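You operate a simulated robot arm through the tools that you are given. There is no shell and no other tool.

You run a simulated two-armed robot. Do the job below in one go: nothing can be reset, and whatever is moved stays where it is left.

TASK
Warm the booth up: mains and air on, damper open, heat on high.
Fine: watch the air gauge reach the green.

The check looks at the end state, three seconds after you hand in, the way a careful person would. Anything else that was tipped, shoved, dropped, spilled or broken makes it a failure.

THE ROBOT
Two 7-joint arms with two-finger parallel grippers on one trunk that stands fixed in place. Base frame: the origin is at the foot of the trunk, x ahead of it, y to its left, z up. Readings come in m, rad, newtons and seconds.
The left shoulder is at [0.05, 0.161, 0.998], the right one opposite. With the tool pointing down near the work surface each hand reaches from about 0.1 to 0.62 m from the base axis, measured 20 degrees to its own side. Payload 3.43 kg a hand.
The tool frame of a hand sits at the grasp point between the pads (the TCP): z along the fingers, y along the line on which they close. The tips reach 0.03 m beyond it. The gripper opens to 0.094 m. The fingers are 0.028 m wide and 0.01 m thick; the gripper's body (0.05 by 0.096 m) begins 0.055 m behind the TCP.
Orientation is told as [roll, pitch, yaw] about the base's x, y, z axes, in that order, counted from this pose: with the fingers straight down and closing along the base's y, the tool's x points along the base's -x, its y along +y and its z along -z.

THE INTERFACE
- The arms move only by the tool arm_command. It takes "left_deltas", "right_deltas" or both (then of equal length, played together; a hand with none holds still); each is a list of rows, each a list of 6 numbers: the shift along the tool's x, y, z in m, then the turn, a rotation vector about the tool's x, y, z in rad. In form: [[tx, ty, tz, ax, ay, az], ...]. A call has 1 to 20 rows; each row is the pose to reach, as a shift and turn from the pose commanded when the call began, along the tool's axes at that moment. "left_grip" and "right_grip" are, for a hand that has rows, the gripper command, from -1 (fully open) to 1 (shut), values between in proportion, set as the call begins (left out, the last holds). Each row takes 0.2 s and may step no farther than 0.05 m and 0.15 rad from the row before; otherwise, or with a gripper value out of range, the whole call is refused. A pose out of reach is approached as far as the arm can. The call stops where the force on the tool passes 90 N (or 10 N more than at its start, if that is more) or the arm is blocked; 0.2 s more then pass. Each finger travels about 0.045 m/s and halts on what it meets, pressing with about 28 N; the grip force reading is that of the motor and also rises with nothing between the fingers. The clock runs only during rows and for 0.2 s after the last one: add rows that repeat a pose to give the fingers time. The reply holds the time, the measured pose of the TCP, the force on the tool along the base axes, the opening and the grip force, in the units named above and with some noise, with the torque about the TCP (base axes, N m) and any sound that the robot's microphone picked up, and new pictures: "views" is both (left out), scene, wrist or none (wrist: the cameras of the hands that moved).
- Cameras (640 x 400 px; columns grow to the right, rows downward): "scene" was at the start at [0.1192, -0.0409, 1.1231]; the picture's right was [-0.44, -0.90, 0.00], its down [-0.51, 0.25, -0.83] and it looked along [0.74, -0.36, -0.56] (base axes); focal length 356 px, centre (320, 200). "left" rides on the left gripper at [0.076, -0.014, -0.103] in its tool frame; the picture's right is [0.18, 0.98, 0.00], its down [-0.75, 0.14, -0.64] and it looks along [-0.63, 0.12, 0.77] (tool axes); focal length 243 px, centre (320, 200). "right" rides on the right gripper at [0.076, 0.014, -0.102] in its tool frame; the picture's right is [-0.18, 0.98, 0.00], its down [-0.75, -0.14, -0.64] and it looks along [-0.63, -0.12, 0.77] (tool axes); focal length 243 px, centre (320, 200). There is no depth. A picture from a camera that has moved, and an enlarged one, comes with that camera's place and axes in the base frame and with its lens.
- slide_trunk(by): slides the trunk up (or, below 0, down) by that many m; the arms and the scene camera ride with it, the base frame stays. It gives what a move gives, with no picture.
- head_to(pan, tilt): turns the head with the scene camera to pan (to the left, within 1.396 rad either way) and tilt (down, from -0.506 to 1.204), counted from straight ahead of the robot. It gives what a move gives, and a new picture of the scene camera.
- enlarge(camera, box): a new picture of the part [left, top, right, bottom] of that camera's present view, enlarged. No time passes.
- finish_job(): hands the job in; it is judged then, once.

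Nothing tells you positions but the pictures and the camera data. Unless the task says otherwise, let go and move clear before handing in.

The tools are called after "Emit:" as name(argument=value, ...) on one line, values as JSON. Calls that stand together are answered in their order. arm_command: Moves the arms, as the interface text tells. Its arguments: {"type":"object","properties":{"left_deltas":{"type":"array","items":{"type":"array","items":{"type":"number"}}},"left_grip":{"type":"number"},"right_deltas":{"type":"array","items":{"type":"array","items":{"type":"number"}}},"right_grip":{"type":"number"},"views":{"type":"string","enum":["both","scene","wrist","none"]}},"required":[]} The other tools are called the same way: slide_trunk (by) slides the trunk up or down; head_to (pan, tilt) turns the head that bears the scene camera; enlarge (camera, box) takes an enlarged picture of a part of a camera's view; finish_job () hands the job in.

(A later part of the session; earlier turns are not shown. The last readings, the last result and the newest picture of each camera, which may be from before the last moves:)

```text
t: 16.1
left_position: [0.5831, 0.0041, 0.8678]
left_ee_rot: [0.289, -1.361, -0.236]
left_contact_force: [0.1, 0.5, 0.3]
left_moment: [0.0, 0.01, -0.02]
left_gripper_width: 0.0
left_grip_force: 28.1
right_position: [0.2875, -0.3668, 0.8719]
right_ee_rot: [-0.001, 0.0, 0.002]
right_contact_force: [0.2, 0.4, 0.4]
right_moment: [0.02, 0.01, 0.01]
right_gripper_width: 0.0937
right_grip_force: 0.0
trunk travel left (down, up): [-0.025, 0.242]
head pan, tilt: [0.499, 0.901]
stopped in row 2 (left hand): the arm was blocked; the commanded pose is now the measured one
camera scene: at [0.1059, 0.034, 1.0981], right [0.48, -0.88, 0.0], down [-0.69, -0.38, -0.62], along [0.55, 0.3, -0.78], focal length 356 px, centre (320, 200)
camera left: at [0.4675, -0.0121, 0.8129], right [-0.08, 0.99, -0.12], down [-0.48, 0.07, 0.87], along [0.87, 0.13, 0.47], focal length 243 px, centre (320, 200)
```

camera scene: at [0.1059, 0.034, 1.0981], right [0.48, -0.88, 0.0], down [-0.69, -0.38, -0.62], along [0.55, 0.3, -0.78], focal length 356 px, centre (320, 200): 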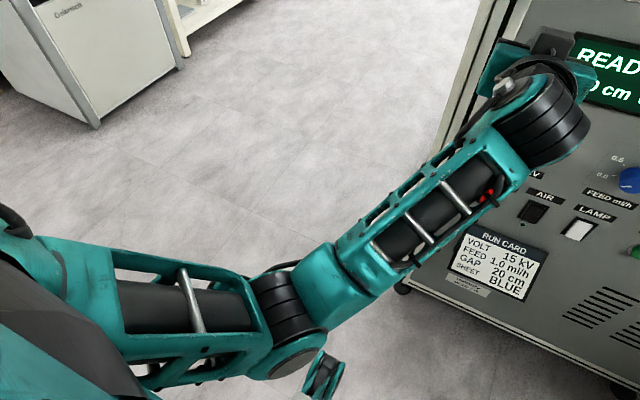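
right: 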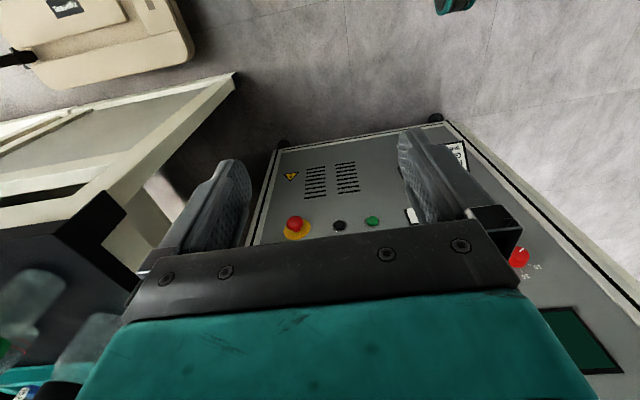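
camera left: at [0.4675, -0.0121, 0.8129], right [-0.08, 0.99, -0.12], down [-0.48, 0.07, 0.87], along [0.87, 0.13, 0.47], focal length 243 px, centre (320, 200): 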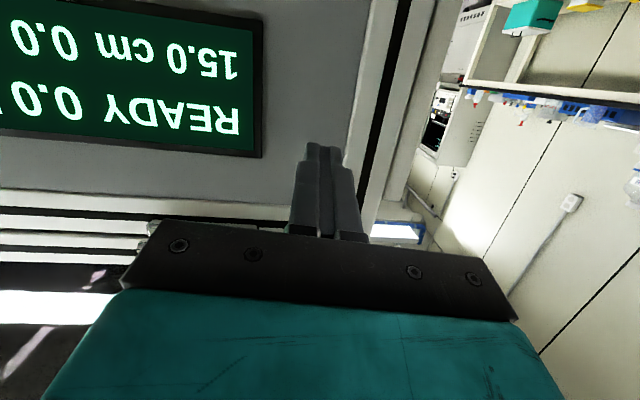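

The upper arm isn't moving while the elbow flexes, so pulling back at this height is what jams it. I'll go up and back while tilting the hand down, toward the starting posture.

Emit:
arm_command(left_deltas=[[-0.0124, 0.0063, -0.0125, 0, 0.1, 0], [-0.0248, 0.0127, -0.025, 0, 0.2, 0], [-0.0372, 0.019, -0.0375, 0, 0.3, 0]], views="scene")

```text
t: 16.9
left_position: [0.5523, 0.0176, 0.91]
left_ee_rot: [0.119, -1.061, -0.058]
left_contact_force: [0.7, -0.3, 0.3]
left_moment: [0.03, 0.02, 0.0]
left_gripper_width: 0.0
left_grip_force: 28.0
right_position: [0.2882, -0.3671, 0.8741]
right_ee_rot: [0.0, 0.001, 0.002]
right_contact_force: [0.9, 0.5, -0.5]
right_moment: [0.01, -0.01, 0.0]
right_gripper_width: 0.094
right_grip_force: 0.0
trunk travel left (down, up): [-0.025, 0.242]
head pan, tilt: [0.499, 0.901]
camera scene: at [0.1059, 0.0339, 1.0981], right [0.48, -0.88, 0.0], down [-0.69, -0.38, -0.62], along [0.55, 0.3, -0.78], focal length 356 px, centre (320, 200)
```

scene: 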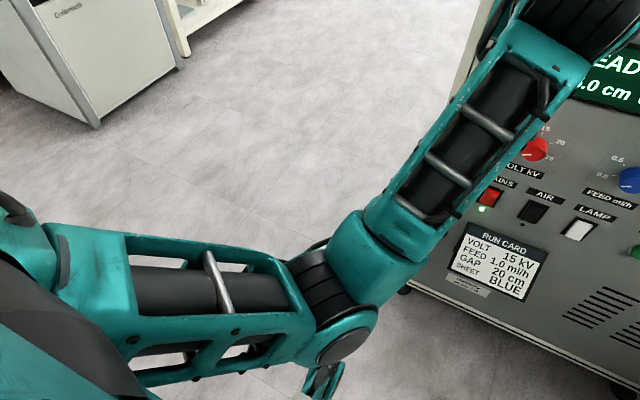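

That worked as commanded. I'll continue the same way: back, left and tilting down.

Emit:
arm_command(left_deltas=[[0.008, 0.012, -0.0184, 0, 0.1, 0], [0.016, 0.024, -0.0368, 0, 0.2, 0], [0.024, 0.036, -0.0552, 0, 0.3, 0], [0.032, 0.048, -0.0736, 0, 0.4, 0], [0.04, 0.06, -0.092, 0, 0.5, 0]], views="scene")

```text
t: 18.1
left_position: [0.4953, 0.0766, 0.8581]
left_ee_rot: [0.065, -0.573, 0.012]
left_contact_force: [-0.3, -0.3, -0.1]
left_moment: [-0.03, 0.0, 0.04]
left_gripper_width: 0.0
left_grip_force: 27.8
left hand out of reach, approached as far as the arm can: row 4, 5
right_position: [0.2885, -0.367, 0.8727]
right_ee_rot: [0.001, -0.001, 0.002]
right_contact_force: [0.1, 1.0, 0.4]
right_moment: [-0.02, 0.0, 0.02]
right_gripper_width: 0.0939
right_grip_force: 0.0
trunk travel left (down, up): [-0.025, 0.242]
head pan, tilt: [0.499, 0.901]
camera scene: at [0.106, 0.0339, 1.0982], right [0.48, -0.88, 0.0], down [-0.69, -0.38, -0.62], along [0.55, 0.3, -0.78], focal length 356 px, centre (320, 200)
```

scene: 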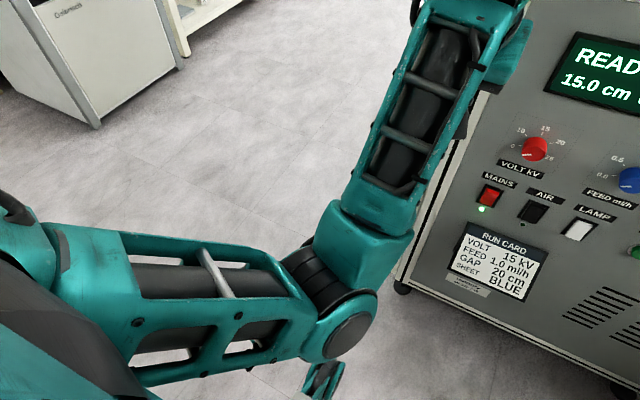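

The left hand is now parked about 13 cm clear of the panel, off to the left. I'll bring the right hand, fingers closed, toward AIR and turn the head to watch the panel.

Emit:
head_to(pan=-0.3, tilt=0.65)

Emit:
arm_command(right_deltas=[[-0.024, 0.024, 0.027, 0, -0.105, 0], [-0.048, 0.049, 0.055, 0, -0.21, 0], [-0.073, 0.073, 0.082, 0, -0.315, 0], [-0.097, 0.097, 0.109, 0, -0.42, 0], [-0.121, 0.121, 0.137, 0, -0.525, 0], [-0.145, 0.146, 0.164, 0, -0.63, 0]], right_grip=1, views="both")

```text
t: 19.3
left_position: [0.4949, 0.0759, 0.8562]
left_ee_rot: [0.069, -0.573, 0.008]
left_contact_force: [-0.6, 0.5, 0.1]
left_moment: [-0.04, 0.02, -0.01]
left_gripper_width: 0.0004
left_grip_force: 28.3
right_position: [0.2881, -0.3673, 0.874]
right_ee_rot: [0.001, 0.0, 0.002]
right_contact_force: [-0.7, 0.5, 1.0]
right_moment: [0.0, -0.02, -0.02]
right_gripper_width: 0.0937
right_grip_force: 0.0
trunk travel left (down, up): [-0.025, 0.242]
head pan, tilt: [-0.3, 0.649]
camera scene: at [0.1226, -0.0278, 1.1186], right [-0.29, -0.96, 0.0], down [-0.58, 0.18, -0.8], along [0.76, -0.23, -0.6], focal length 356 px, centre (320, 200)
```

scene: 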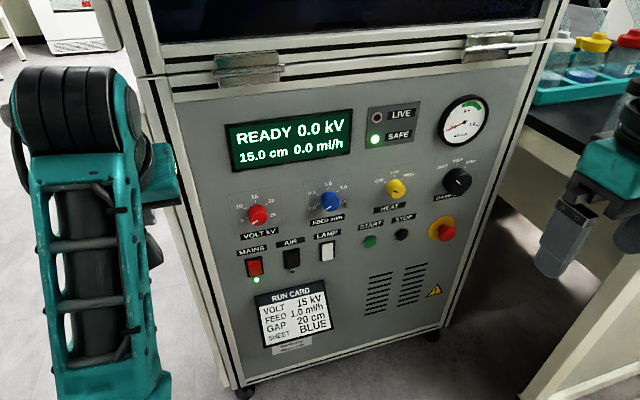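

```text
t: 20.7
left_position: [0.4953, 0.0781, 0.8568]
left_ee_rot: [0.07, -0.571, 0.008]
left_contact_force: [0.0, 0.6, -0.4]
left_moment: [-0.05, -0.03, 0.0]
left_gripper_width: 0.0
left_grip_force: 27.6
right_position: [0.4333, -0.2201, 0.7093]
right_ee_rot: [0.0, -0.628, 0.004]
right_contact_force: [-0.5, -0.1, -0.6]
right_moment: [0.01, 0.02, 0.02]
right_gripper_width: 0.0
right_grip_force: 26.3
trunk travel left (down, up): [-0.025, 0.242]
head pan, tilt: [-0.3, 0.649]
camera scene: at [0.1224, -0.0276, 1.1187], right [-0.3, -0.96, 0.0], down [-0.58, 0.18, -0.8], along [0.76, -0.24, -0.6], focal length 356 px, centre (320, 200)
camera right: at [0.3108, -0.2063, 0.7467], right [0.15, 0.98, 0.11], down [0.23, -0.14, 0.96], along [0.96, -0.12, -0.25], focal length 243 px, centre (320, 200)
```

scene: 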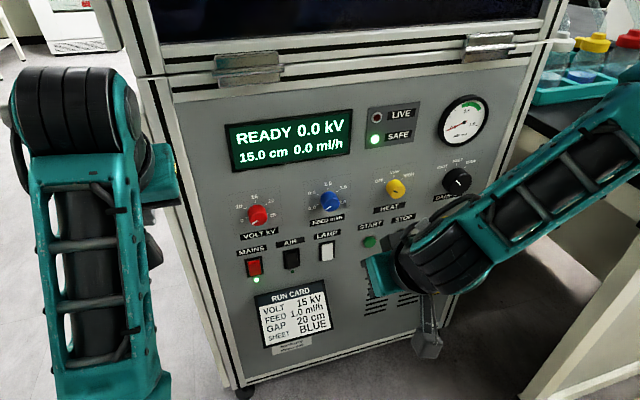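
right: 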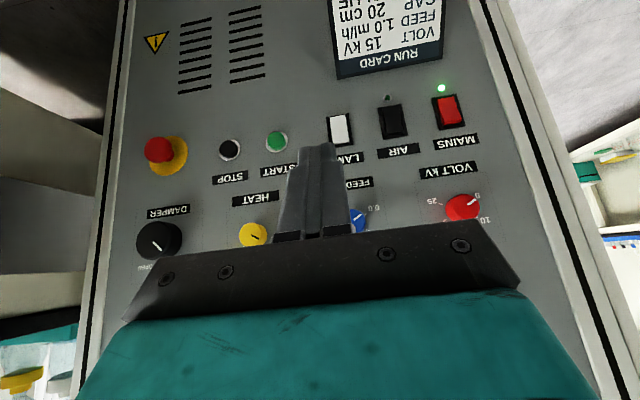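

Emit:
arm_command(right_deltas=[[0, 0.016, 0.0332, 0, -0.07, 0], [0, 0.032, 0.0663, 0, -0.14, 0], [0, 0.048, 0.0995, 0, -0.21, 0], [0, 0.064, 0.1327, 0, -0.28, 0], [0, 0.08, 0.1658, 0, -0.35, 0], [0, 0.096, 0.199, 0, -0.419, 0], [0, 0.096, 0.199, 0, -0.419, 0]], views="both")

```text
t: 22.3
left_position: [0.4951, 0.0777, 0.8571]
left_ee_rot: [0.07, -0.571, 0.007]
left_contact_force: [-0.6, 0.4, -0.4]
left_moment: [0.02, 0.0, -0.03]
left_gripper_width: 0.0001
left_grip_force: 28.4
right_position: [0.5, -0.2369, 0.7378]
right_ee_rot: [0.001, -1.047, 0.001]
right_contact_force: [-1.0, -0.2, 0.1]
right_moment: [0.0, -0.01, 0.0]
right_gripper_width: 0.0
right_grip_force: 28.8
right hand out of reach, approached as far as the arm can: row 1, 2, 3, 4, 5, 6, 7
trunk travel left (down, up): [-0.025, 0.242]
head pan, tilt: [-0.3, 0.649]
camera scene: at [0.1226, -0.0279, 1.1186], right [-0.3, -0.96, 0.0], down [-0.58, 0.18, -0.8], along [0.76, -0.24, -0.6], focal length 356 px, centre (320, 200)
camera right: at [0.373, -0.222, 0.7236], right [0.09, 0.98, 0.16], down [-0.18, -0.14, 0.97], along [0.98, -0.12, 0.17], focal length 243 px, centre (320, 200)
```

scene: 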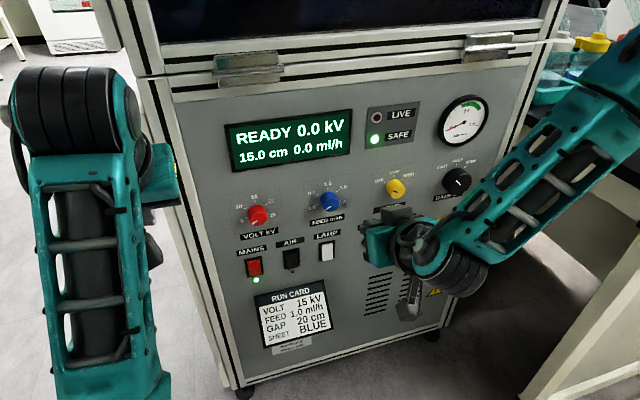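
right: 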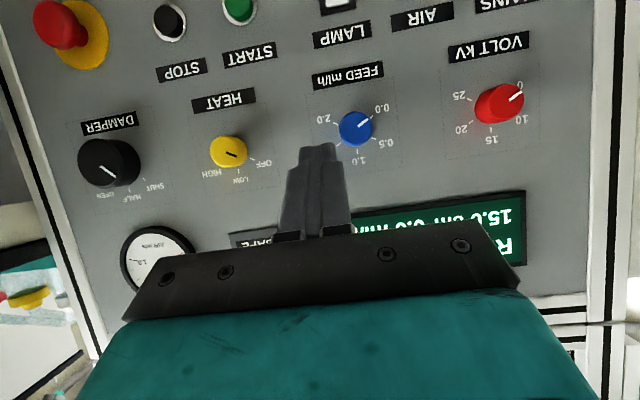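

The right arm hit a reach limit in its present elbow posture. The gripper is safely in open space, so I'll reverse to the last good pose before choosing another approach.

Emit:
arm_command(right_deltas=[[-0.0135, -0.016, -0.0303, 0, 0.07, 0], [-0.027, -0.032, -0.0607, 0, 0.14, 0], [-0.0405, -0.048, -0.091, 0, 0.21, 0], [-0.054, -0.064, -0.1213, 0, 0.28, 0], [-0.0675, -0.08, -0.1517, 0, 0.35, 0], [-0.081, -0.096, -0.182, 0, 0.419, 0]], views="scene")

```text
t: 23.7
left_position: [0.4956, 0.077, 0.8573]
left_ee_rot: [0.07, -0.57, 0.009]
left_contact_force: [0.9, -0.5, 0.0]
left_moment: [-0.01, 0.01, 0.03]
left_gripper_width: 0.0
left_grip_force: 27.8
right_position: [0.3822, -0.3322, 0.9029]
right_ee_rot: [0.001, -0.627, 0.001]
right_contact_force: [-0.2, -0.5, 0.8]
right_moment: [0.03, 0.02, -0.02]
right_gripper_width: 0.0
right_grip_force: 28.7
trunk travel left (down, up): [-0.025, 0.242]
head pan, tilt: [-0.3, 0.649]
camera scene: at [0.1227, -0.0278, 1.1186], right [-0.3, -0.96, 0.0], down [-0.58, 0.18, -0.8], along [0.76, -0.24, -0.6], focal length 356 px, centre (320, 200)
```

scene: 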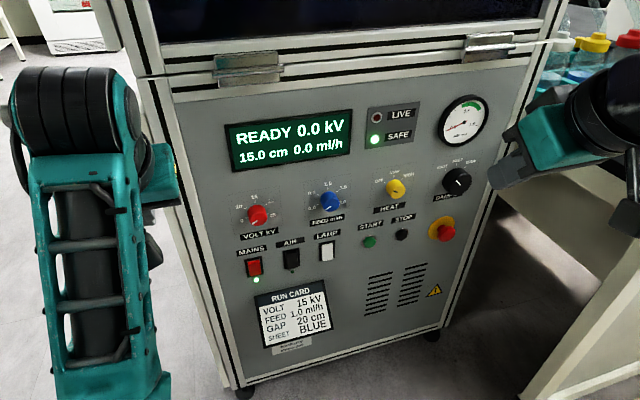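

The reverse worked. I'll take a different route: first down and forward on the right side so the arm extends, then sweep left to AIR.

Emit:
arm_command(right_deltas=[[0.01, 0.0046, 0.0426, 0, -0.039, 0], [0.02, 0.0091, 0.0853, 0, -0.078, 0], [0.03, 0.0137, 0.1279, 0, -0.117, 0], [0.04, 0.0183, 0.1705, 0, -0.156, 0], [0.05, 0.0229, 0.2131, 0, -0.195, 0], [0.06, 0.0274, 0.2558, 0, -0.234, 0], [0.0704, 0.032, 0.2984, 0, -0.273, 0]], views="both")

```text
t: 25.3
left_position: [0.4945, 0.0773, 0.8586]
left_ee_rot: [0.071, -0.569, 0.009]
left_contact_force: [0.7, -0.8, 0.4]
left_moment: [-0.02, 0.02, 0.02]
left_gripper_width: 0.0
left_grip_force: 28.2
right_position: [0.4907, -0.3141, 0.6832]
right_ee_rot: [0.001, -0.901, 0.003]
right_contact_force: [0.3, 0.3, 0.3]
right_moment: [-0.01, 0.02, 0.01]
right_gripper_width: 0.0
right_grip_force: 27.8
right hand out of reach, approached as far as the arm can: row 6, 7
trunk travel left (down, up): [-0.025, 0.242]
head pan, tilt: [-0.3, 0.649]
camera scene: at [0.1228, -0.0275, 1.1186], right [-0.3, -0.96, 0.0], down [-0.58, 0.18, -0.8], along [0.76, -0.24, -0.6], focal length 356 px, centre (320, 200)
camera right: at [0.3618, -0.3005, 0.6864], right [0.11, 0.98, 0.14], down [-0.04, -0.14, 0.99], along [0.99, -0.12, 0.02], focal length 243 px, centre (320, 200)
```

scene: 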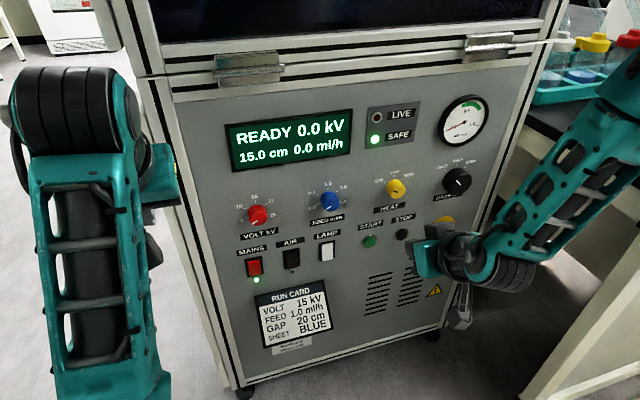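
right: 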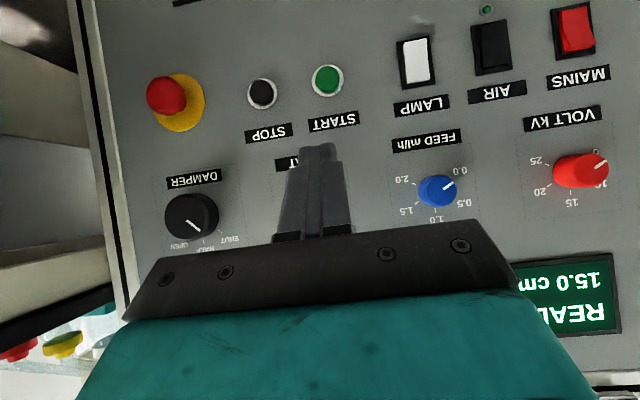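

The limit seems to be the wrist bend when the elbow is high. I'll bring the right hand up with the fingers more downward, extend forward, then descend to AIR, keeping the hand roughly in line with the forearm.

Emit:
arm_command(right_deltas=[[-0.0211, 0.0228, -0.0272, 0, 0.1, 0], [-0.0421, 0.0456, -0.0544, 0, 0.2, 0], [-0.0632, 0.0684, -0.0815, 0, 0.3, 0], [-0.0842, 0.0912, -0.1087, 0, 0.4, 0], [-0.1053, 0.114, -0.1359, 0, 0.5, 0]], views="none")

```text
t: 26.5
left_position: [0.4949, 0.0765, 0.8579]
left_ee_rot: [0.069, -0.571, 0.008]
left_contact_force: [0.0, -0.1, -0.8]
left_moment: [0.03, -0.04, -0.01]
left_gripper_width: 0.0004
left_grip_force: 28.2
right_position: [0.446, -0.2016, 0.85]
right_ee_rot: [-0.004, -0.403, 0.004]
right_contact_force: [1.2, 0.3, -0.1]
right_moment: [0.02, 0.02, -0.02]
right_gripper_width: 0.0
right_grip_force: 27.5
trunk travel left (down, up): [-0.025, 0.242]
head pan, tilt: [-0.3, 0.649]
```

Emit:
arm_command(right_deltas=[[-0.0258, 0.0105, 0.0364, 0, 0, 0], [-0.0516, 0.0211, 0.0727, 0, 0, 0], [-0.0774, 0.0316, 0.1091, 0, 0, 0], [-0.0674, 0.0391, 0.1484, 0, -0.025, 0], [-0.0575, 0.0466, 0.1876, 0, -0.05, 0], [-0.0475, 0.0541, 0.2269, 0, -0.075, 0], [-0.0376, 0.0616, 0.2661, 0, -0.1, 0]], views="both")

```text
t: 28.1
left_position: [0.4949, 0.0773, 0.8574]
left_ee_rot: [0.069, -0.571, 0.008]
left_contact_force: [0.0, 0.6, -0.3]
left_moment: [0.03, 0.01, 0.0]
left_gripper_width: 0.0002
left_grip_force: 28.0
right_position: [0.5182, -0.2111, 0.7196]
right_ee_rot: [0.002, -0.504, 0.003]
right_contact_force: [1.1, -0.8, 0.5]
right_moment: [0.0, -0.03, 0.04]
right_gripper_width: 0.0001
right_grip_force: 27.7
right hand out of reach, approached as far as the arm can: row 3, 4, 5, 6, 7
trunk travel left (down, up): [-0.025, 0.242]
head pan, tilt: [-0.3, 0.649]
camera scene: at [0.1226, -0.0278, 1.1186], right [-0.3, -0.96, 0.0], down [-0.58, 0.18, -0.8], along [0.76, -0.24, -0.6], focal length 356 px, centre (320, 200)
camera right: at [0.4029, -0.1981, 0.7726], right [0.16, 0.98, 0.09], down [0.35, -0.14, 0.93], along [0.92, -0.12, -0.37], focal length 243 px, centre (320, 200)
```

scene: 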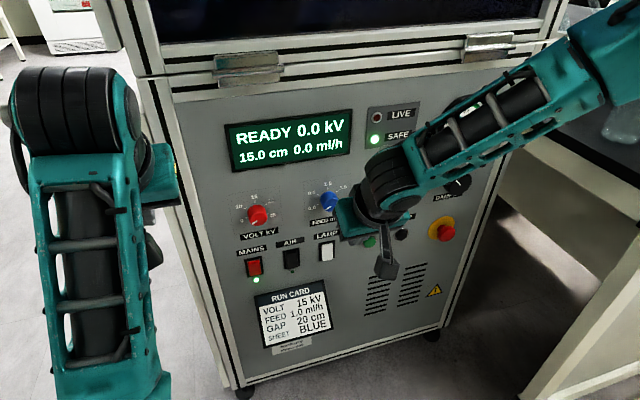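
right: 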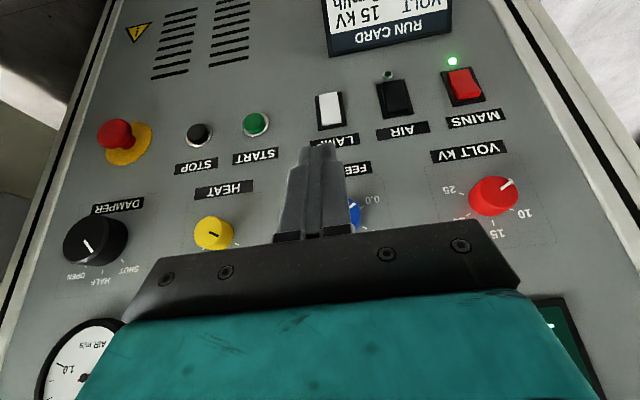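

The right arm is working elbow-high, which limits how far forward its hand can point. I'll retract to open space and try to bring the elbow down there by tilting the hand up step by step.

Emit:
arm_command(right_deltas=[[0.0097, -0.0178, -0.0396, 0, -0.02, 0], [0.0194, -0.0356, -0.0792, 0, -0.04, 0], [0.029, -0.0534, -0.1188, 0, -0.06, 0], [0.0387, -0.0712, -0.1584, 0, -0.08, 0], [0.0484, -0.089, -0.198, 0, -0.1, 0]], views="none")

Emit:
head_to(pan=-0.9, tilt=0.7)

```text
t: 29.3
left_position: [0.4954, 0.0773, 0.8583]
left_ee_rot: [0.07, -0.571, 0.008]
left_contact_force: [0.1, 0.6, -0.1]
left_moment: [0.0, 0.01, -0.01]
left_gripper_width: 0.0003
left_grip_force: 28.3
right_position: [0.3817, -0.3028, 0.8694]
right_ee_rot: [0.0, -0.6, 0.002]
right_contact_force: [-0.9, 0.7, -0.5]
right_moment: [-0.04, 0.01, 0.0]
right_gripper_width: 0.0001
right_grip_force: 27.7
trunk travel left (down, up): [-0.025, 0.242]
head pan, tilt: [-0.3, 0.649]
```

```text
t: 30.3
left_position: [0.4948, 0.0765, 0.8571]
left_ee_rot: [0.07, -0.57, 0.008]
left_contact_force: [0.5, 0.4, 0.7]
left_moment: [-0.01, 0.0, 0.01]
left_gripper_width: 0.0
left_grip_force: 28.3
right_position: [0.383, -0.3033, 0.8686]
right_ee_rot: [0.0, -0.604, 0.002]
right_contact_force: [0.1, 0.8, -0.3]
right_moment: [0.0, 0.02, 0.03]
right_gripper_width: 0.0
right_grip_force: 28.2
trunk travel left (down, up): [-0.025, 0.242]
head pan, tilt: [-0.901, 0.7]
camera scene: at [0.0925, -0.0687, 1.1143], right [-0.78, -0.62, 0.0], down [-0.4, 0.5, -0.77], along [0.48, -0.6, -0.64], focal length 356 px, centre (320, 200)
```

scene: 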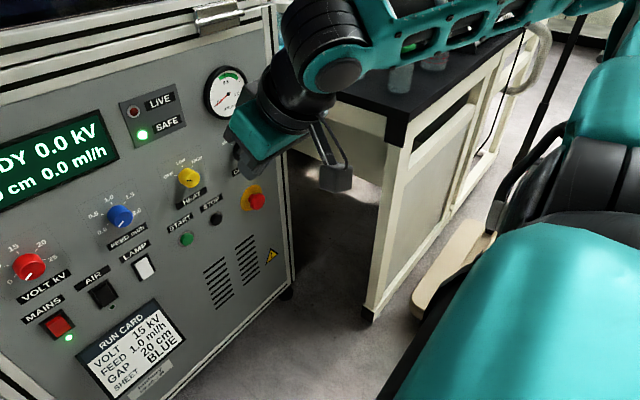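

Emit:
head_to(pan=-1.3, tilt=0.3)

```text
t: 31.1
left_position: [0.4945, 0.0778, 0.8571]
left_ee_rot: [0.069, -0.57, 0.009]
left_contact_force: [0.1, 0.1, 0.3]
left_moment: [0.04, 0.0, -0.03]
left_gripper_width: 0.0
left_grip_force: 27.5
right_position: [0.3822, -0.3026, 0.8697]
right_ee_rot: [0.0, -0.603, 0.002]
right_contact_force: [-0.1, 0.1, -0.1]
right_moment: [-0.01, 0.0, -0.01]
right_gripper_width: 0.0
right_grip_force: 27.9
trunk travel left (down, up): [-0.025, 0.242]
head pan, tilt: [-1.3, 0.3]
camera scene: at [0.0647, -0.0922, 1.1503], right [-0.96, -0.27, 0.0], down [-0.08, 0.29, -0.96], along [0.26, -0.92, -0.3], focal length 356 px, centre (320, 200)
```

scene: 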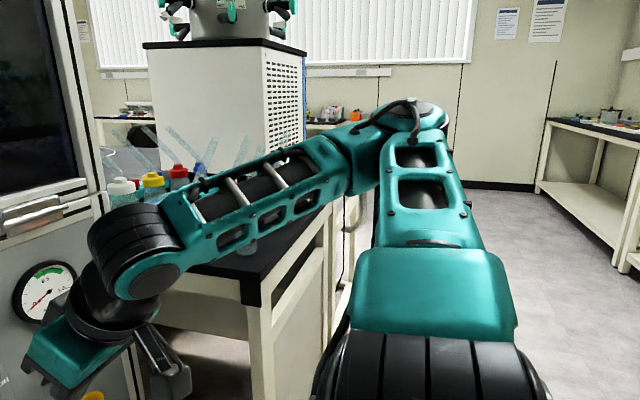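

Now I can see the right arm: the elbow is raised out to the right. I'll pitch the hand up toward horizontal here in free space and see how far it goes.

Emit:
arm_command(right_deltas=[[0, 0, 0, 0, -0.1, 0], [0, 0, 0, 0, -0.2, 0], [0, 0, 0, 0, -0.3, 0], [0, 0, 0, 0, -0.4, 0], [0, 0, 0, 0, -0.5, 0], [0, 0, 0, 0, -0.6, 0], [0, 0, 0, 0, -0.7, 0], [0, 0, 0, 0, -0.8, 0], [0, 0, 0, 0, -0.9, 0]], views="scene")

```text
t: 33.1
left_position: [0.4952, 0.0777, 0.8577]
left_ee_rot: [0.069, -0.571, 0.01]
left_contact_force: [0.6, 0.7, 0.3]
left_moment: [-0.03, 0.01, 0.01]
left_gripper_width: 0.0
left_grip_force: 27.9
right_position: [0.3971, -0.3141, 0.8542]
right_ee_rot: [0.007, -1.503, -0.003]
right_contact_force: [0.7, -0.3, 0.5]
right_moment: [0.01, -0.01, 0.01]
right_gripper_width: 0.0
right_grip_force: 27.6
right hand out of reach, approached as far as the arm can: row 2, 3, 4, 5, 6, 7, 8, 9
trunk travel left (down, up): [-0.025, 0.242]
head pan, tilt: [-1.3, 0.3]
camera scene: at [0.0647, -0.0922, 1.1504], right [-0.96, -0.27, 0.0], down [-0.08, 0.28, -0.96], along [0.26, -0.92, -0.3], focal length 356 px, centre (320, 200)
```

scene: 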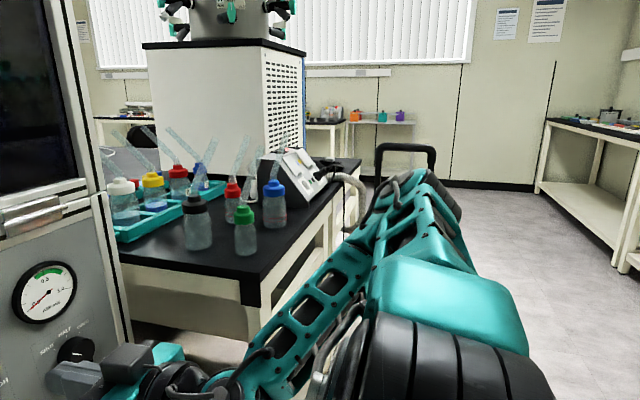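

The arm reconfigured nicely: the hand is now level and the elbow is out to the side. I'll extend forward and down on the right side first.

Emit:
arm_command(right_deltas=[[0.0248, 0.0028, 0.0304, 0, 0.04, 0], [0.0496, 0.0056, 0.0607, 0, 0.08, 0], [0.0744, 0.0084, 0.0911, 0, 0.12, 0], [0.0992, 0.0112, 0.1214, 0, 0.16, 0], [0.124, 0.014, 0.1518, 0, 0.2, 0]], views="wrist")

Emit:
head_to(pan=-0.5, tilt=0.65)

```text
t: 34.3
left_position: [0.495, 0.0766, 0.8573]
left_ee_rot: [0.072, -0.569, 0.009]
left_contact_force: [-0.2, 1.3, 0.6]
left_moment: [-0.03, 0.01, -0.02]
left_gripper_width: 0.0
left_grip_force: 27.8
right_position: [0.5425, -0.3, 0.7182]
right_ee_rot: [0.002, -1.302, -0.001]
right_contact_force: [0.8, 0.9, -0.7]
right_moment: [0.03, 0.03, 0.01]
right_gripper_width: 0.0001
right_grip_force: 28.1
trunk travel left (down, up): [-0.025, 0.242]
head pan, tilt: [-1.3, 0.3]
camera right: at [0.4227, -0.2855, 0.6732], right [0.05, 0.98, 0.18], down [-0.42, -0.14, 0.9], along [0.91, -0.12, 0.4], focal length 243 px, centre (320, 200)
```

right: 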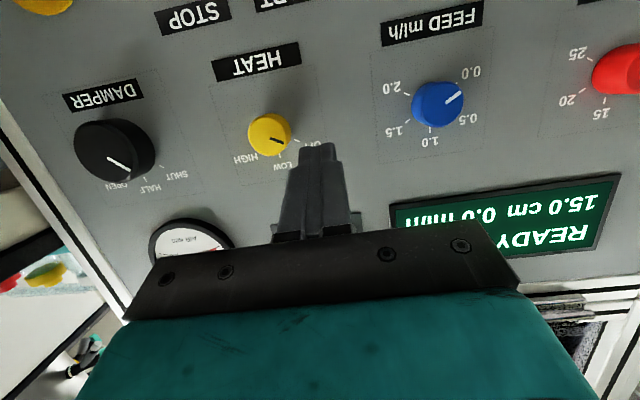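

```text
t: 35.5
left_position: [0.4951, 0.0783, 0.8569]
left_ee_rot: [0.069, -0.57, 0.01]
left_contact_force: [-0.2, 0.4, -0.1]
left_moment: [0.02, -0.01, -0.03]
left_gripper_width: 0.0
left_grip_force: 28.2
right_position: [0.542, -0.2994, 0.7202]
right_ee_rot: [-0.002, -1.303, 0.002]
right_contact_force: [0.1, 0.2, -0.4]
right_moment: [0.03, -0.02, 0.02]
right_gripper_width: 0.0
right_grip_force: 28.0
trunk travel left (down, up): [-0.025, 0.242]
head pan, tilt: [-0.499, 0.649]
camera scene: at [0.1159, -0.0438, 1.1186], right [-0.48, -0.88, 0.0], down [-0.53, 0.29, -0.8], along [0.7, -0.38, -0.6], focal length 356 px, centre (320, 200)
```

scene: 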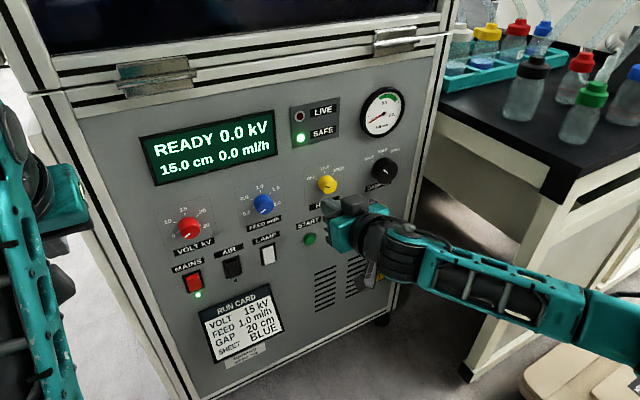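

Emit:
arm_command(right_deltas=[[0.0278, 0.0333, 0.0121, 0, 0.067, 0], [0.0555, 0.0667, 0.0243, 0, 0.133, 0], [0.0833, 0.1, 0.0364, 0, 0.2, 0], [0.1083, 0.125, 0.0485, 0, 0.22, 0], [0.1334, 0.15, 0.0606, 0, 0.24, 0], [0.1584, 0.175, 0.0727, 0, 0.255, 0], [0.1584, 0.175, 0.0727, 0, 0.255, 0]], views="both")

```text
t: 37.1
left_position: [0.4949, 0.0772, 0.8574]
left_ee_rot: [0.069, -0.57, 0.01]
left_contact_force: [0.0, 0.1, 0.6]
left_moment: [-0.02, -0.01, -0.01]
left_gripper_width: 0.0
left_grip_force: 28.2
right_position: [0.5685, -0.1236, 0.5456]
right_ee_rot: [0.0, -1.048, 0.003]
right_contact_force: [-0.6, 0.2, 0.1]
right_moment: [0.01, 0.01, 0.0]
right_gripper_width: 0.0001
right_grip_force: 28.3
trunk travel left (down, up): [-0.025, 0.242]
head pan, tilt: [-0.499, 0.649]
camera scene: at [0.116, -0.0436, 1.1186], right [-0.48, -0.88, 0.0], down [-0.53, 0.29, -0.8], along [0.7, -0.38, -0.6], focal length 356 px, centre (320, 200)
camera right: at [0.4415, -0.1105, 0.5314], right [0.09, 0.98, 0.16], down [-0.18, -0.14, 0.97], along [0.98, -0.12, 0.16], focal length 243 px, centre (320, 200)
```

scene: 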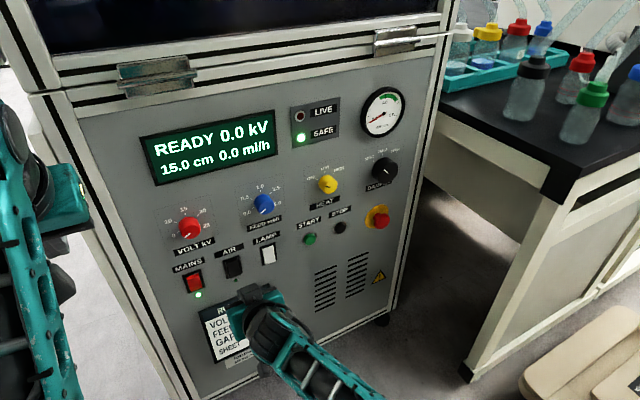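
right: 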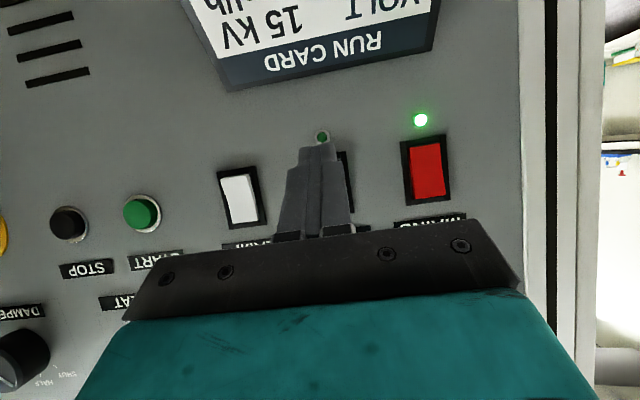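

The right fingertips are centred on the lower half of AIR, below its label and above its LED. I'll press in with fine steps at the end.

Emit:
arm_command(right_deltas=[[-0.006, -0.001, 0.0104, 0, 0, 0], [-0.012, -0.001, 0.0208, 0, 0, 0], [-0.018, -0.001, 0.0312, 0, 0, 0], [-0.0195, -0.001, 0.0338, 0, 0, 0], [-0.0205, -0.001, 0.0355, 0, 0, 0], [-0.021, -0.001, 0.0364, 0, 0, 0], [-0.0215, -0.001, 0.0372, 0, 0, 0]], views="wrist")

```text
t: 38.7
left_position: [0.4942, 0.078, 0.8567]
left_ee_rot: [0.071, -0.571, 0.008]
left_contact_force: [-1.2, 0.1, 0.1]
left_moment: [0.02, 0.0, 0.0]
left_gripper_width: 0.0003
left_grip_force: 28.2
right_position: [0.6119, -0.126, 0.5474]
right_ee_rot: [-0.002, -1.046, 0.005]
right_contact_force: [-3.4, 0.2, 1.0]
right_moment: [0.01, 0.01, -0.02]
right_gripper_width: 0.0
right_grip_force: 28.3
trunk travel left (down, up): [-0.025, 0.242]
head pan, tilt: [-0.499, 0.649]
camera right: at [0.4846, -0.1118, 0.5321], right [0.09, 0.98, 0.16], down [-0.18, -0.14, 0.97], along [0.98, -0.12, 0.16], focal length 243 px, centre (320, 200)
```

right: 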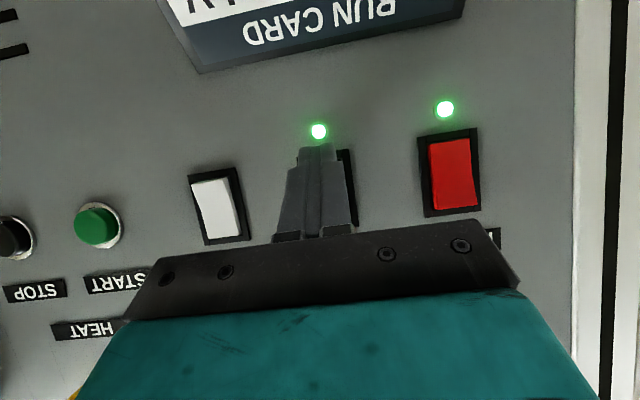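

The AIR LED is lit after only a light press. I'll back out the way I came and confirm it stays on.

Emit:
arm_command(right_deltas=[[0.0075, 0, -0.013, 0, 0, 0], [0.015, 0, -0.026, 0, 0, 0], [0.0225, 0, -0.039, 0, 0, 0]], views="both")

```text
t: 39.7
left_position: [0.494, 0.0773, 0.8576]
left_ee_rot: [0.069, -0.571, 0.006]
left_contact_force: [0.5, 0.3, 0.1]
left_moment: [-0.01, -0.03, 0.01]
left_gripper_width: 0.0
left_grip_force: 27.9
right_position: [0.6105, -0.1362, 0.602]
right_ee_rot: [-0.037, -1.15, 0.029]
right_contact_force: [0.4, 0.8, -0.5]
right_moment: [0.03, -0.01, 0.02]
right_gripper_width: 0.0
right_grip_force: 27.7
trunk travel left (down, up): [-0.025, 0.242]
head pan, tilt: [-0.499, 0.649]
stopped in row 3 (right hand): the arm was blocked; the commanded pose is now the measured one
camera scene: at [0.1159, -0.0438, 1.1186], right [-0.48, -0.88, 0.0], down [-0.53, 0.29, -0.8], along [0.7, -0.38, -0.6], focal length 356 px, centre (320, 200)
camera right: at [0.4866, -0.1205, 0.5737], right [0.08, 0.98, 0.15], down [-0.28, -0.12, 0.95], along [0.96, -0.12, 0.26], focal length 243 px, centre (320, 200)
```

scene: 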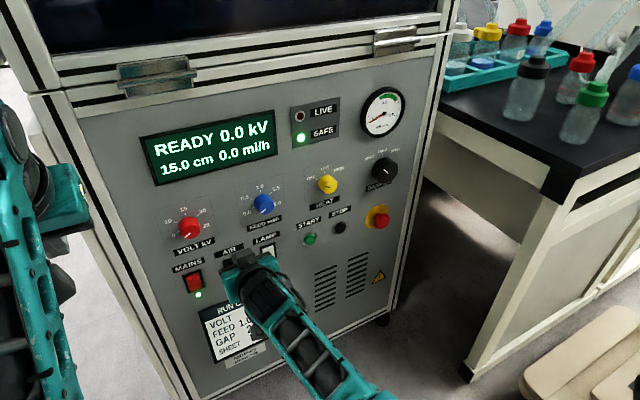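
right: 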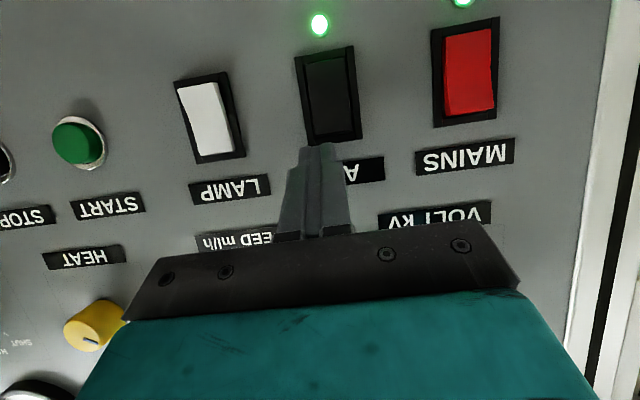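

AIR stayed on, but pulling back from the stretched pose made the hand drift upward between the knobs. Nothing was touched. I'll free it by tilting the fingers down while easing back, which worked for the left arm.

Emit:
arm_command(right_deltas=[[0.0038, -0.002, -0.0085, 0, 0.1, 0], [0.0076, -0.004, -0.017, 0, 0.2, 0], [0.0114, -0.006, -0.0256, 0, 0.3, 0]], views="both")

```text
t: 40.5
left_position: [0.4938, 0.0781, 0.8576]
left_ee_rot: [0.071, -0.571, 0.01]
left_contact_force: [-0.3, -0.2, 0.1]
left_moment: [-0.03, 0.01, 0.0]
left_gripper_width: 0.0001
left_grip_force: 28.3
right_position: [0.5803, -0.1422, 0.6001]
right_ee_rot: [-0.03, -0.841, 0.018]
right_contact_force: [-0.8, -0.1, 0.2]
right_moment: [-0.01, 0.0, -0.01]
right_gripper_width: 0.0
right_grip_force: 28.4
trunk travel left (down, up): [-0.025, 0.242]
head pan, tilt: [-0.499, 0.649]
camera scene: at [0.1159, -0.0437, 1.1186], right [-0.48, -0.88, 0.0], down [-0.53, 0.29, -0.8], along [0.7, -0.38, -0.6], focal length 356 px, centre (320, 200)
camera right: at [0.4529, -0.1266, 0.6105], right [0.13, 0.98, 0.12], down [0.02, -0.12, 0.99], along [0.99, -0.12, -0.04], focal length 243 px, centre (320, 200)
```

scene: 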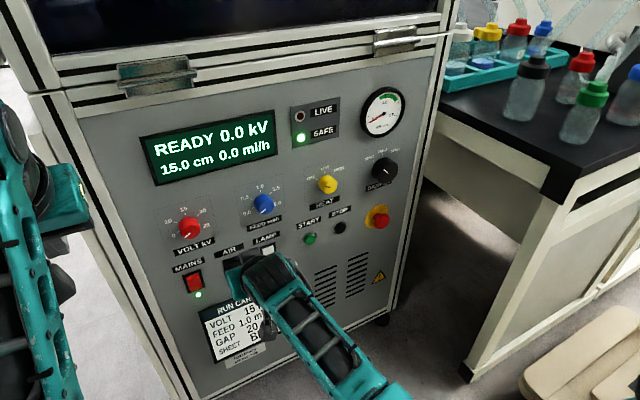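
right: 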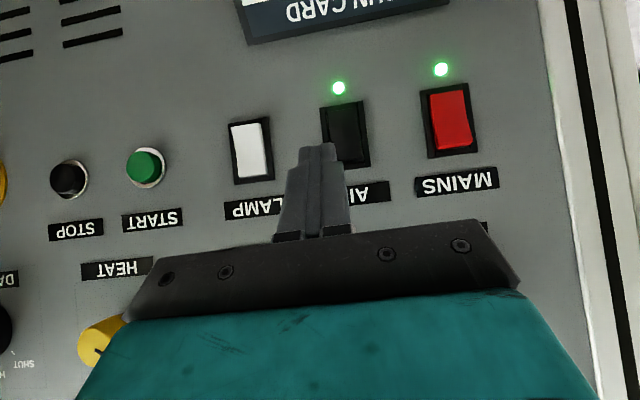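

MAINS and AIR LEDs are both lit. Next I'll move the right hand up and to the right, away from the panel face, toward the DAMPER knob.

Emit:
arm_command(right_deltas=[[-0.003, -0.0127, -0.0116, 0, 0, 0], [-0.006, -0.0253, -0.0233, 0, 0, 0], [-0.009, -0.038, -0.0349, 0, 0, 0]], views="none")

```text
t: 41.3
left_position: [0.4957, 0.0778, 0.8563]
left_ee_rot: [0.068, -0.571, 0.008]
left_contact_force: [0.4, 0.6, -0.9]
left_moment: [0.0, 0.04, 0.03]
left_gripper_width: 0.0001
left_grip_force: 28.2
right_position: [0.5633, -0.1765, 0.63]
right_ee_rot: [-0.021, -0.847, 0.011]
right_contact_force: [-0.1, -0.3, -0.3]
right_moment: [0.0, -0.05, 0.01]
right_gripper_width: 0.0
right_grip_force: 28.1
trunk travel left (down, up): [-0.025, 0.242]
head pan, tilt: [-0.499, 0.649]
```

Emit:
arm_command(right_deltas=[[-0.0039, -0.0208, -0.0145, 0, -0.025, 0], [-0.0078, -0.0415, -0.0289, 0, -0.05, 0], [-0.0117, -0.0623, -0.0434, 0, -0.075, 0], [-0.0156, -0.083, -0.0578, 0, -0.1, 0]], views="scene")

```text
t: 42.3
left_position: [0.4956, 0.0776, 0.8567]
left_ee_rot: [0.071, -0.57, 0.009]
left_contact_force: [0.4, -0.5, -0.3]
left_moment: [0.05, 0.02, 0.0]
left_gripper_width: 0.0
left_grip_force: 27.9
right_position: [0.5287, -0.2596, 0.6837]
right_ee_rot: [-0.025, -0.948, 0.014]
right_contact_force: [-0.4, 0.7, -0.2]
right_moment: [-0.03, 0.0, -0.03]
right_gripper_width: 0.0002
right_grip_force: 27.9
trunk travel left (down, up): [-0.025, 0.242]
head pan, tilt: [-0.499, 0.649]
camera scene: at [0.116, -0.0437, 1.1186], right [-0.48, -0.88, 0.0], down [-0.53, 0.29, -0.8], along [0.7, -0.38, -0.6], focal length 356 px, centre (320, 200)
```

scene: 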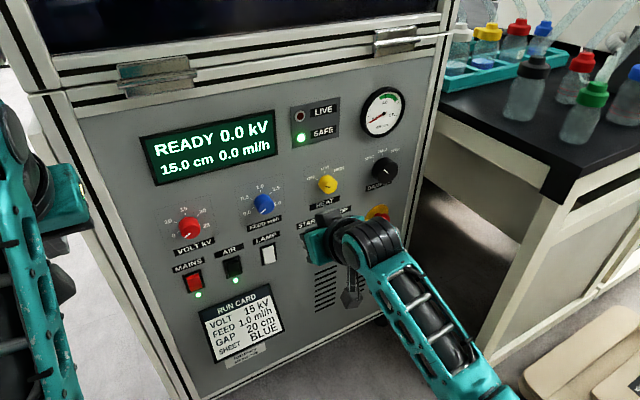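

The elbow-down posture works well for the right arm. I'll lower the trunk slightly for extra reach, then bring the right hand level in front of the DAMPER area, opening the gripper part-way.

Emit:
slide_trunk(by=-0.024)

```text
t: 43.0
left_position: [0.4946, 0.0781, 0.8334]
left_ee_rot: [0.07, -0.572, 0.007]
left_contact_force: [-0.2, 0.8, 0.4]
left_moment: [0.03, -0.01, -0.01]
left_gripper_width: 0.0
left_grip_force: 27.8
right_position: [0.5298, -0.2592, 0.66]
right_ee_rot: [-0.024, -0.948, 0.013]
right_contact_force: [0.3, 1.3, 0.2]
right_moment: [0.01, -0.02, 0.0]
right_gripper_width: 0.0
right_grip_force: 27.8
trunk travel left (down, up): [-0.001, 0.266]
head pan, tilt: [-0.499, 0.649]
```

Emit:
arm_command(right_deltas=[[-0.0039, -0.0267, -0.0026, 0, -0.104, 0], [-0.0078, -0.0533, -0.0051, 0, -0.208, 0], [-0.0118, -0.08, -0.0077, 0, -0.312, 0], [-0.0157, -0.1067, -0.0102, 0, -0.415, 0], [-0.0196, -0.1333, -0.0128, 0, -0.519, 0], [-0.0235, -0.16, -0.0153, 0, -0.623, 0]], right_grip=-0.5, views="both")

```text
t: 44.4
left_position: [0.495, 0.0776, 0.8339]
left_ee_rot: [0.07, -0.57, 0.008]
left_contact_force: [-0.1, 0.6, 0.5]
left_moment: [0.02, 0.0, 0.01]
left_gripper_width: 0.0
left_grip_force: 28.4
right_position: [0.528, -0.4202, 0.6912]
right_ee_rot: [-1.697, -1.559, 1.692]
right_contact_force: [0.1, -0.3, 0.6]
right_moment: [-0.02, 0.02, 0.04]
right_gripper_width: 0.0705
right_grip_force: 0.2
trunk travel left (down, up): [-0.001, 0.266]
head pan, tilt: [-0.499, 0.649]
camera scene: at [0.1159, -0.0436, 1.0946], right [-0.48, -0.88, 0.0], down [-0.53, 0.29, -0.8], along [0.7, -0.38, -0.6], focal length 356 px, centre (320, 200)
camera right: at [0.426, -0.4068, 0.6152], right [0.01, 0.99, 0.17], down [-0.64, -0.13, 0.75], along [0.77, -0.11, 0.63], focal length 243 px, centre (320, 200)
```

scene: 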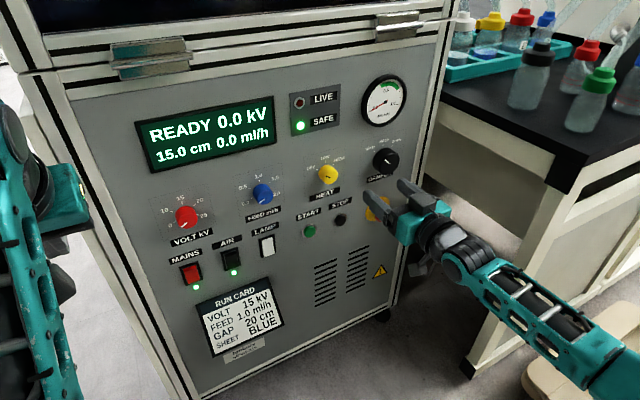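
right: 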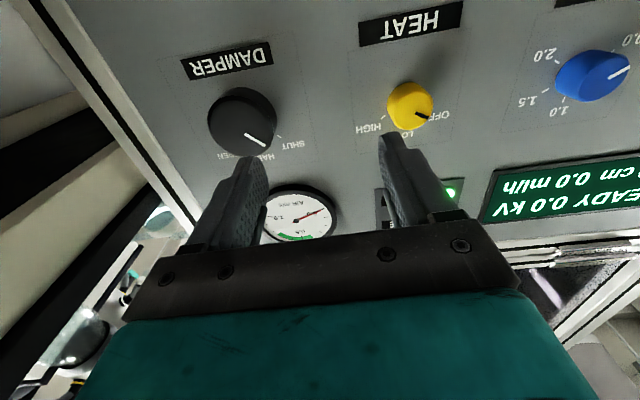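

The hand is level and partly open. I'll zoom in on the DAMPER and HEAT knobs from both cameras to refine their centres.

Emit:
enlarge(camera="right", box=[170, 40, 330, 165])

Emit:
enlarge(camera="right", box=[340, 40, 470, 165])

Emit:
enlarge(camera="scene", box=[300, 125, 420, 200])

```text
3.20 times, centred on (250, 102) of right
camera zoom: at [0.426, -0.4068, 0.6152], right [0.01, 0.99, 0.17], down [-0.64, -0.13, 0.75], along [0.77, -0.11, 0.63], focal length 776 px, centre (544, 512)
```

zoom: 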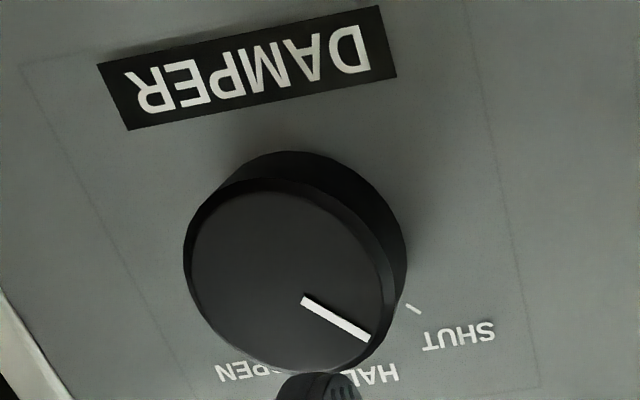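

```text
3.20 times, centred on (405, 102) of right
camera zoom: at [0.426, -0.4068, 0.6152], right [0.01, 0.99, 0.17], down [-0.64, -0.13, 0.75], along [0.77, -0.11, 0.63], focal length 776 px, centre (48, 512)
```

zoom: 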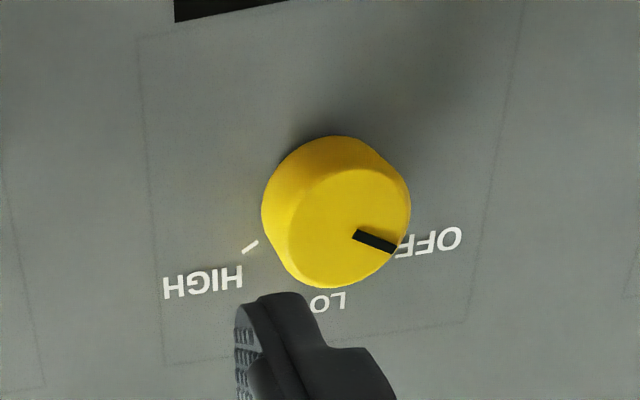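

```text
5.33 times, centred on (360, 162) of scene
camera zoom: at [0.1159, -0.0436, 1.0946], right [-0.48, -0.88, 0.0], down [-0.53, 0.29, -0.8], along [0.7, -0.38, -0.6], focal length 1900 px, centre (107, 400)
```

zoom: 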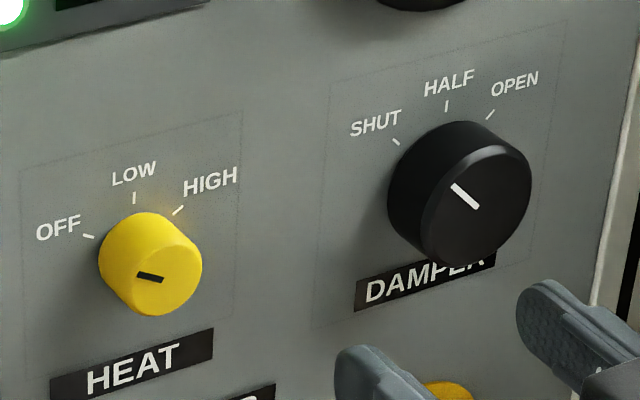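

DAMPER centre is at about (y=-0.493, z=0.689) with a radius of roughly 25 mm. HEAT centre is at about (y=-0.348, z=0.699) with a radius of roughly 16 mm. I'll pre-roll the right hand 90° counter-clockwise so I can later turn DAMPER clockwise from SHUT to OPEN in one grip.

Emit:
arm_command(right_deltas=[[0, -0.002, 0, 0, 0, -0.13], [0, -0.004, 0, 0, 0, -0.26], [0, -0.005, 0, 0, 0, -0.39], [0, -0.007, 0, 0, 0, -0.52], [0, -0.009, 0.001, 0, 0, -0.65], [0, -0.01, 0.001, 0, 0, -0.78], [0.001, -0.012, 0.001, 0, 0, -0.91], [0.001, -0.014, 0.001, 0, 0, -1.04], [0.001, -0.015, 0.001, 0, 0, -1.17], [0.002, -0.017, 0.002, 0, 0, -1.3], [0.002, -0.019, 0.002, 0, 0, -1.43], [0.002, -0.02, 0.002, 0, 0, -1.56]], right_grip=-0.9, views="both")

```text
t: 47.0
left_position: [0.4954, 0.0782, 0.8334]
left_ee_rot: [0.07, -0.571, 0.007]
left_contact_force: [1.1, -0.5, -0.3]
left_moment: [0.01, -0.03, 0.0]
left_gripper_width: 0.0
left_grip_force: 28.2
right_position: [0.532, -0.44, 0.688]
right_ee_rot: [-1.572, 0.007, 1.566]
right_contact_force: [0.0, -0.4, 0.9]
right_moment: [0.0, -0.04, -0.01]
right_gripper_width: 0.0892
right_grip_force: 0.0
trunk travel left (down, up): [-0.001, 0.266]
head pan, tilt: [-0.499, 0.649]
camera scene: at [0.1159, -0.0438, 1.0946], right [-0.48, -0.88, 0.0], down [-0.53, 0.29, -0.8], along [0.7, -0.38, -0.6], focal length 356 px, centre (320, 200)
camera right: at [0.4278, -0.5152, 0.6744], right [0.0, 0.18, -0.98], down [-0.64, 0.76, 0.14], along [0.77, 0.63, 0.11], focal length 243 px, centre (320, 200)
```

scene: 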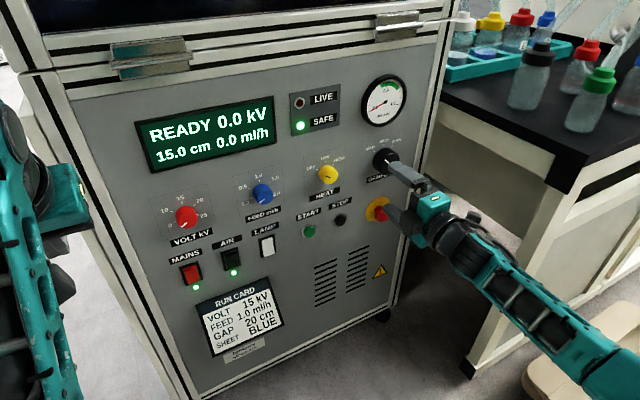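
right: 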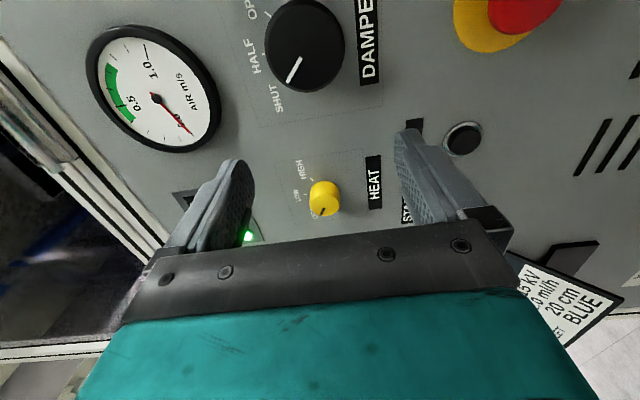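

DAMPER's centre is confirmed at (-0.493, 0.689) from this new view. I'll angle the hand slightly to the right, line it up on the knob axis, and approach in stages.

Emit:
arm_command(right_deltas=[[0.008, 0, 0.008, 0, 0.116, 0], [0.016, 0, 0.016, 0, 0.233, 0], [0.024, -0.001, 0.022, 0, 0.349, 0], [0.024, -0.001, 0.022, 0, 0.349, 0]], views="both")

```text
t: 48.0
left_position: [0.494, 0.078, 0.8329]
left_ee_rot: [0.071, -0.57, 0.008]
left_contact_force: [0.4, -1.1, -0.7]
left_moment: [0.03, -0.01, 0.04]
left_gripper_width: 0.0001
left_grip_force: 27.8
right_position: [0.5524, -0.4623, 0.6895]
right_ee_rot: [-1.573, 0.003, 1.216]
right_contact_force: [-0.7, -0.4, -0.5]
right_moment: [0.0, 0.01, 0.0]
right_gripper_width: 0.0893
right_grip_force: 0.0
trunk travel left (down, up): [-0.001, 0.266]
head pan, tilt: [-0.499, 0.649]
camera scene: at [0.116, -0.0437, 1.0946], right [-0.48, -0.88, 0.0], down [-0.53, 0.29, -0.8], along [0.7, -0.38, -0.6], focal length 356 px, centre (320, 200)
camera right: at [0.43, -0.4982, 0.675], right [0.06, 0.17, -0.98], down [-0.34, 0.93, 0.14], along [0.94, 0.32, 0.12], focal length 243 px, centre (320, 200)
```

scene: 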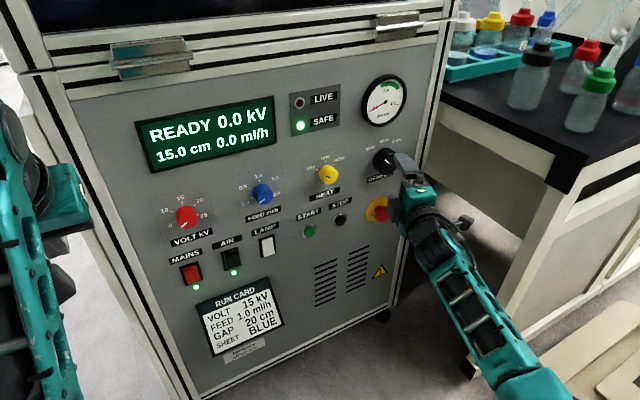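
right: 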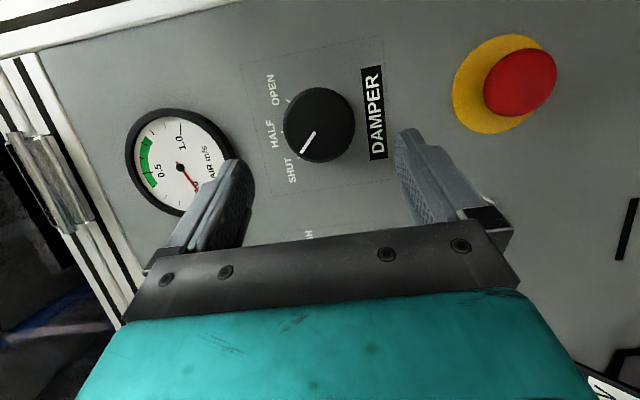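

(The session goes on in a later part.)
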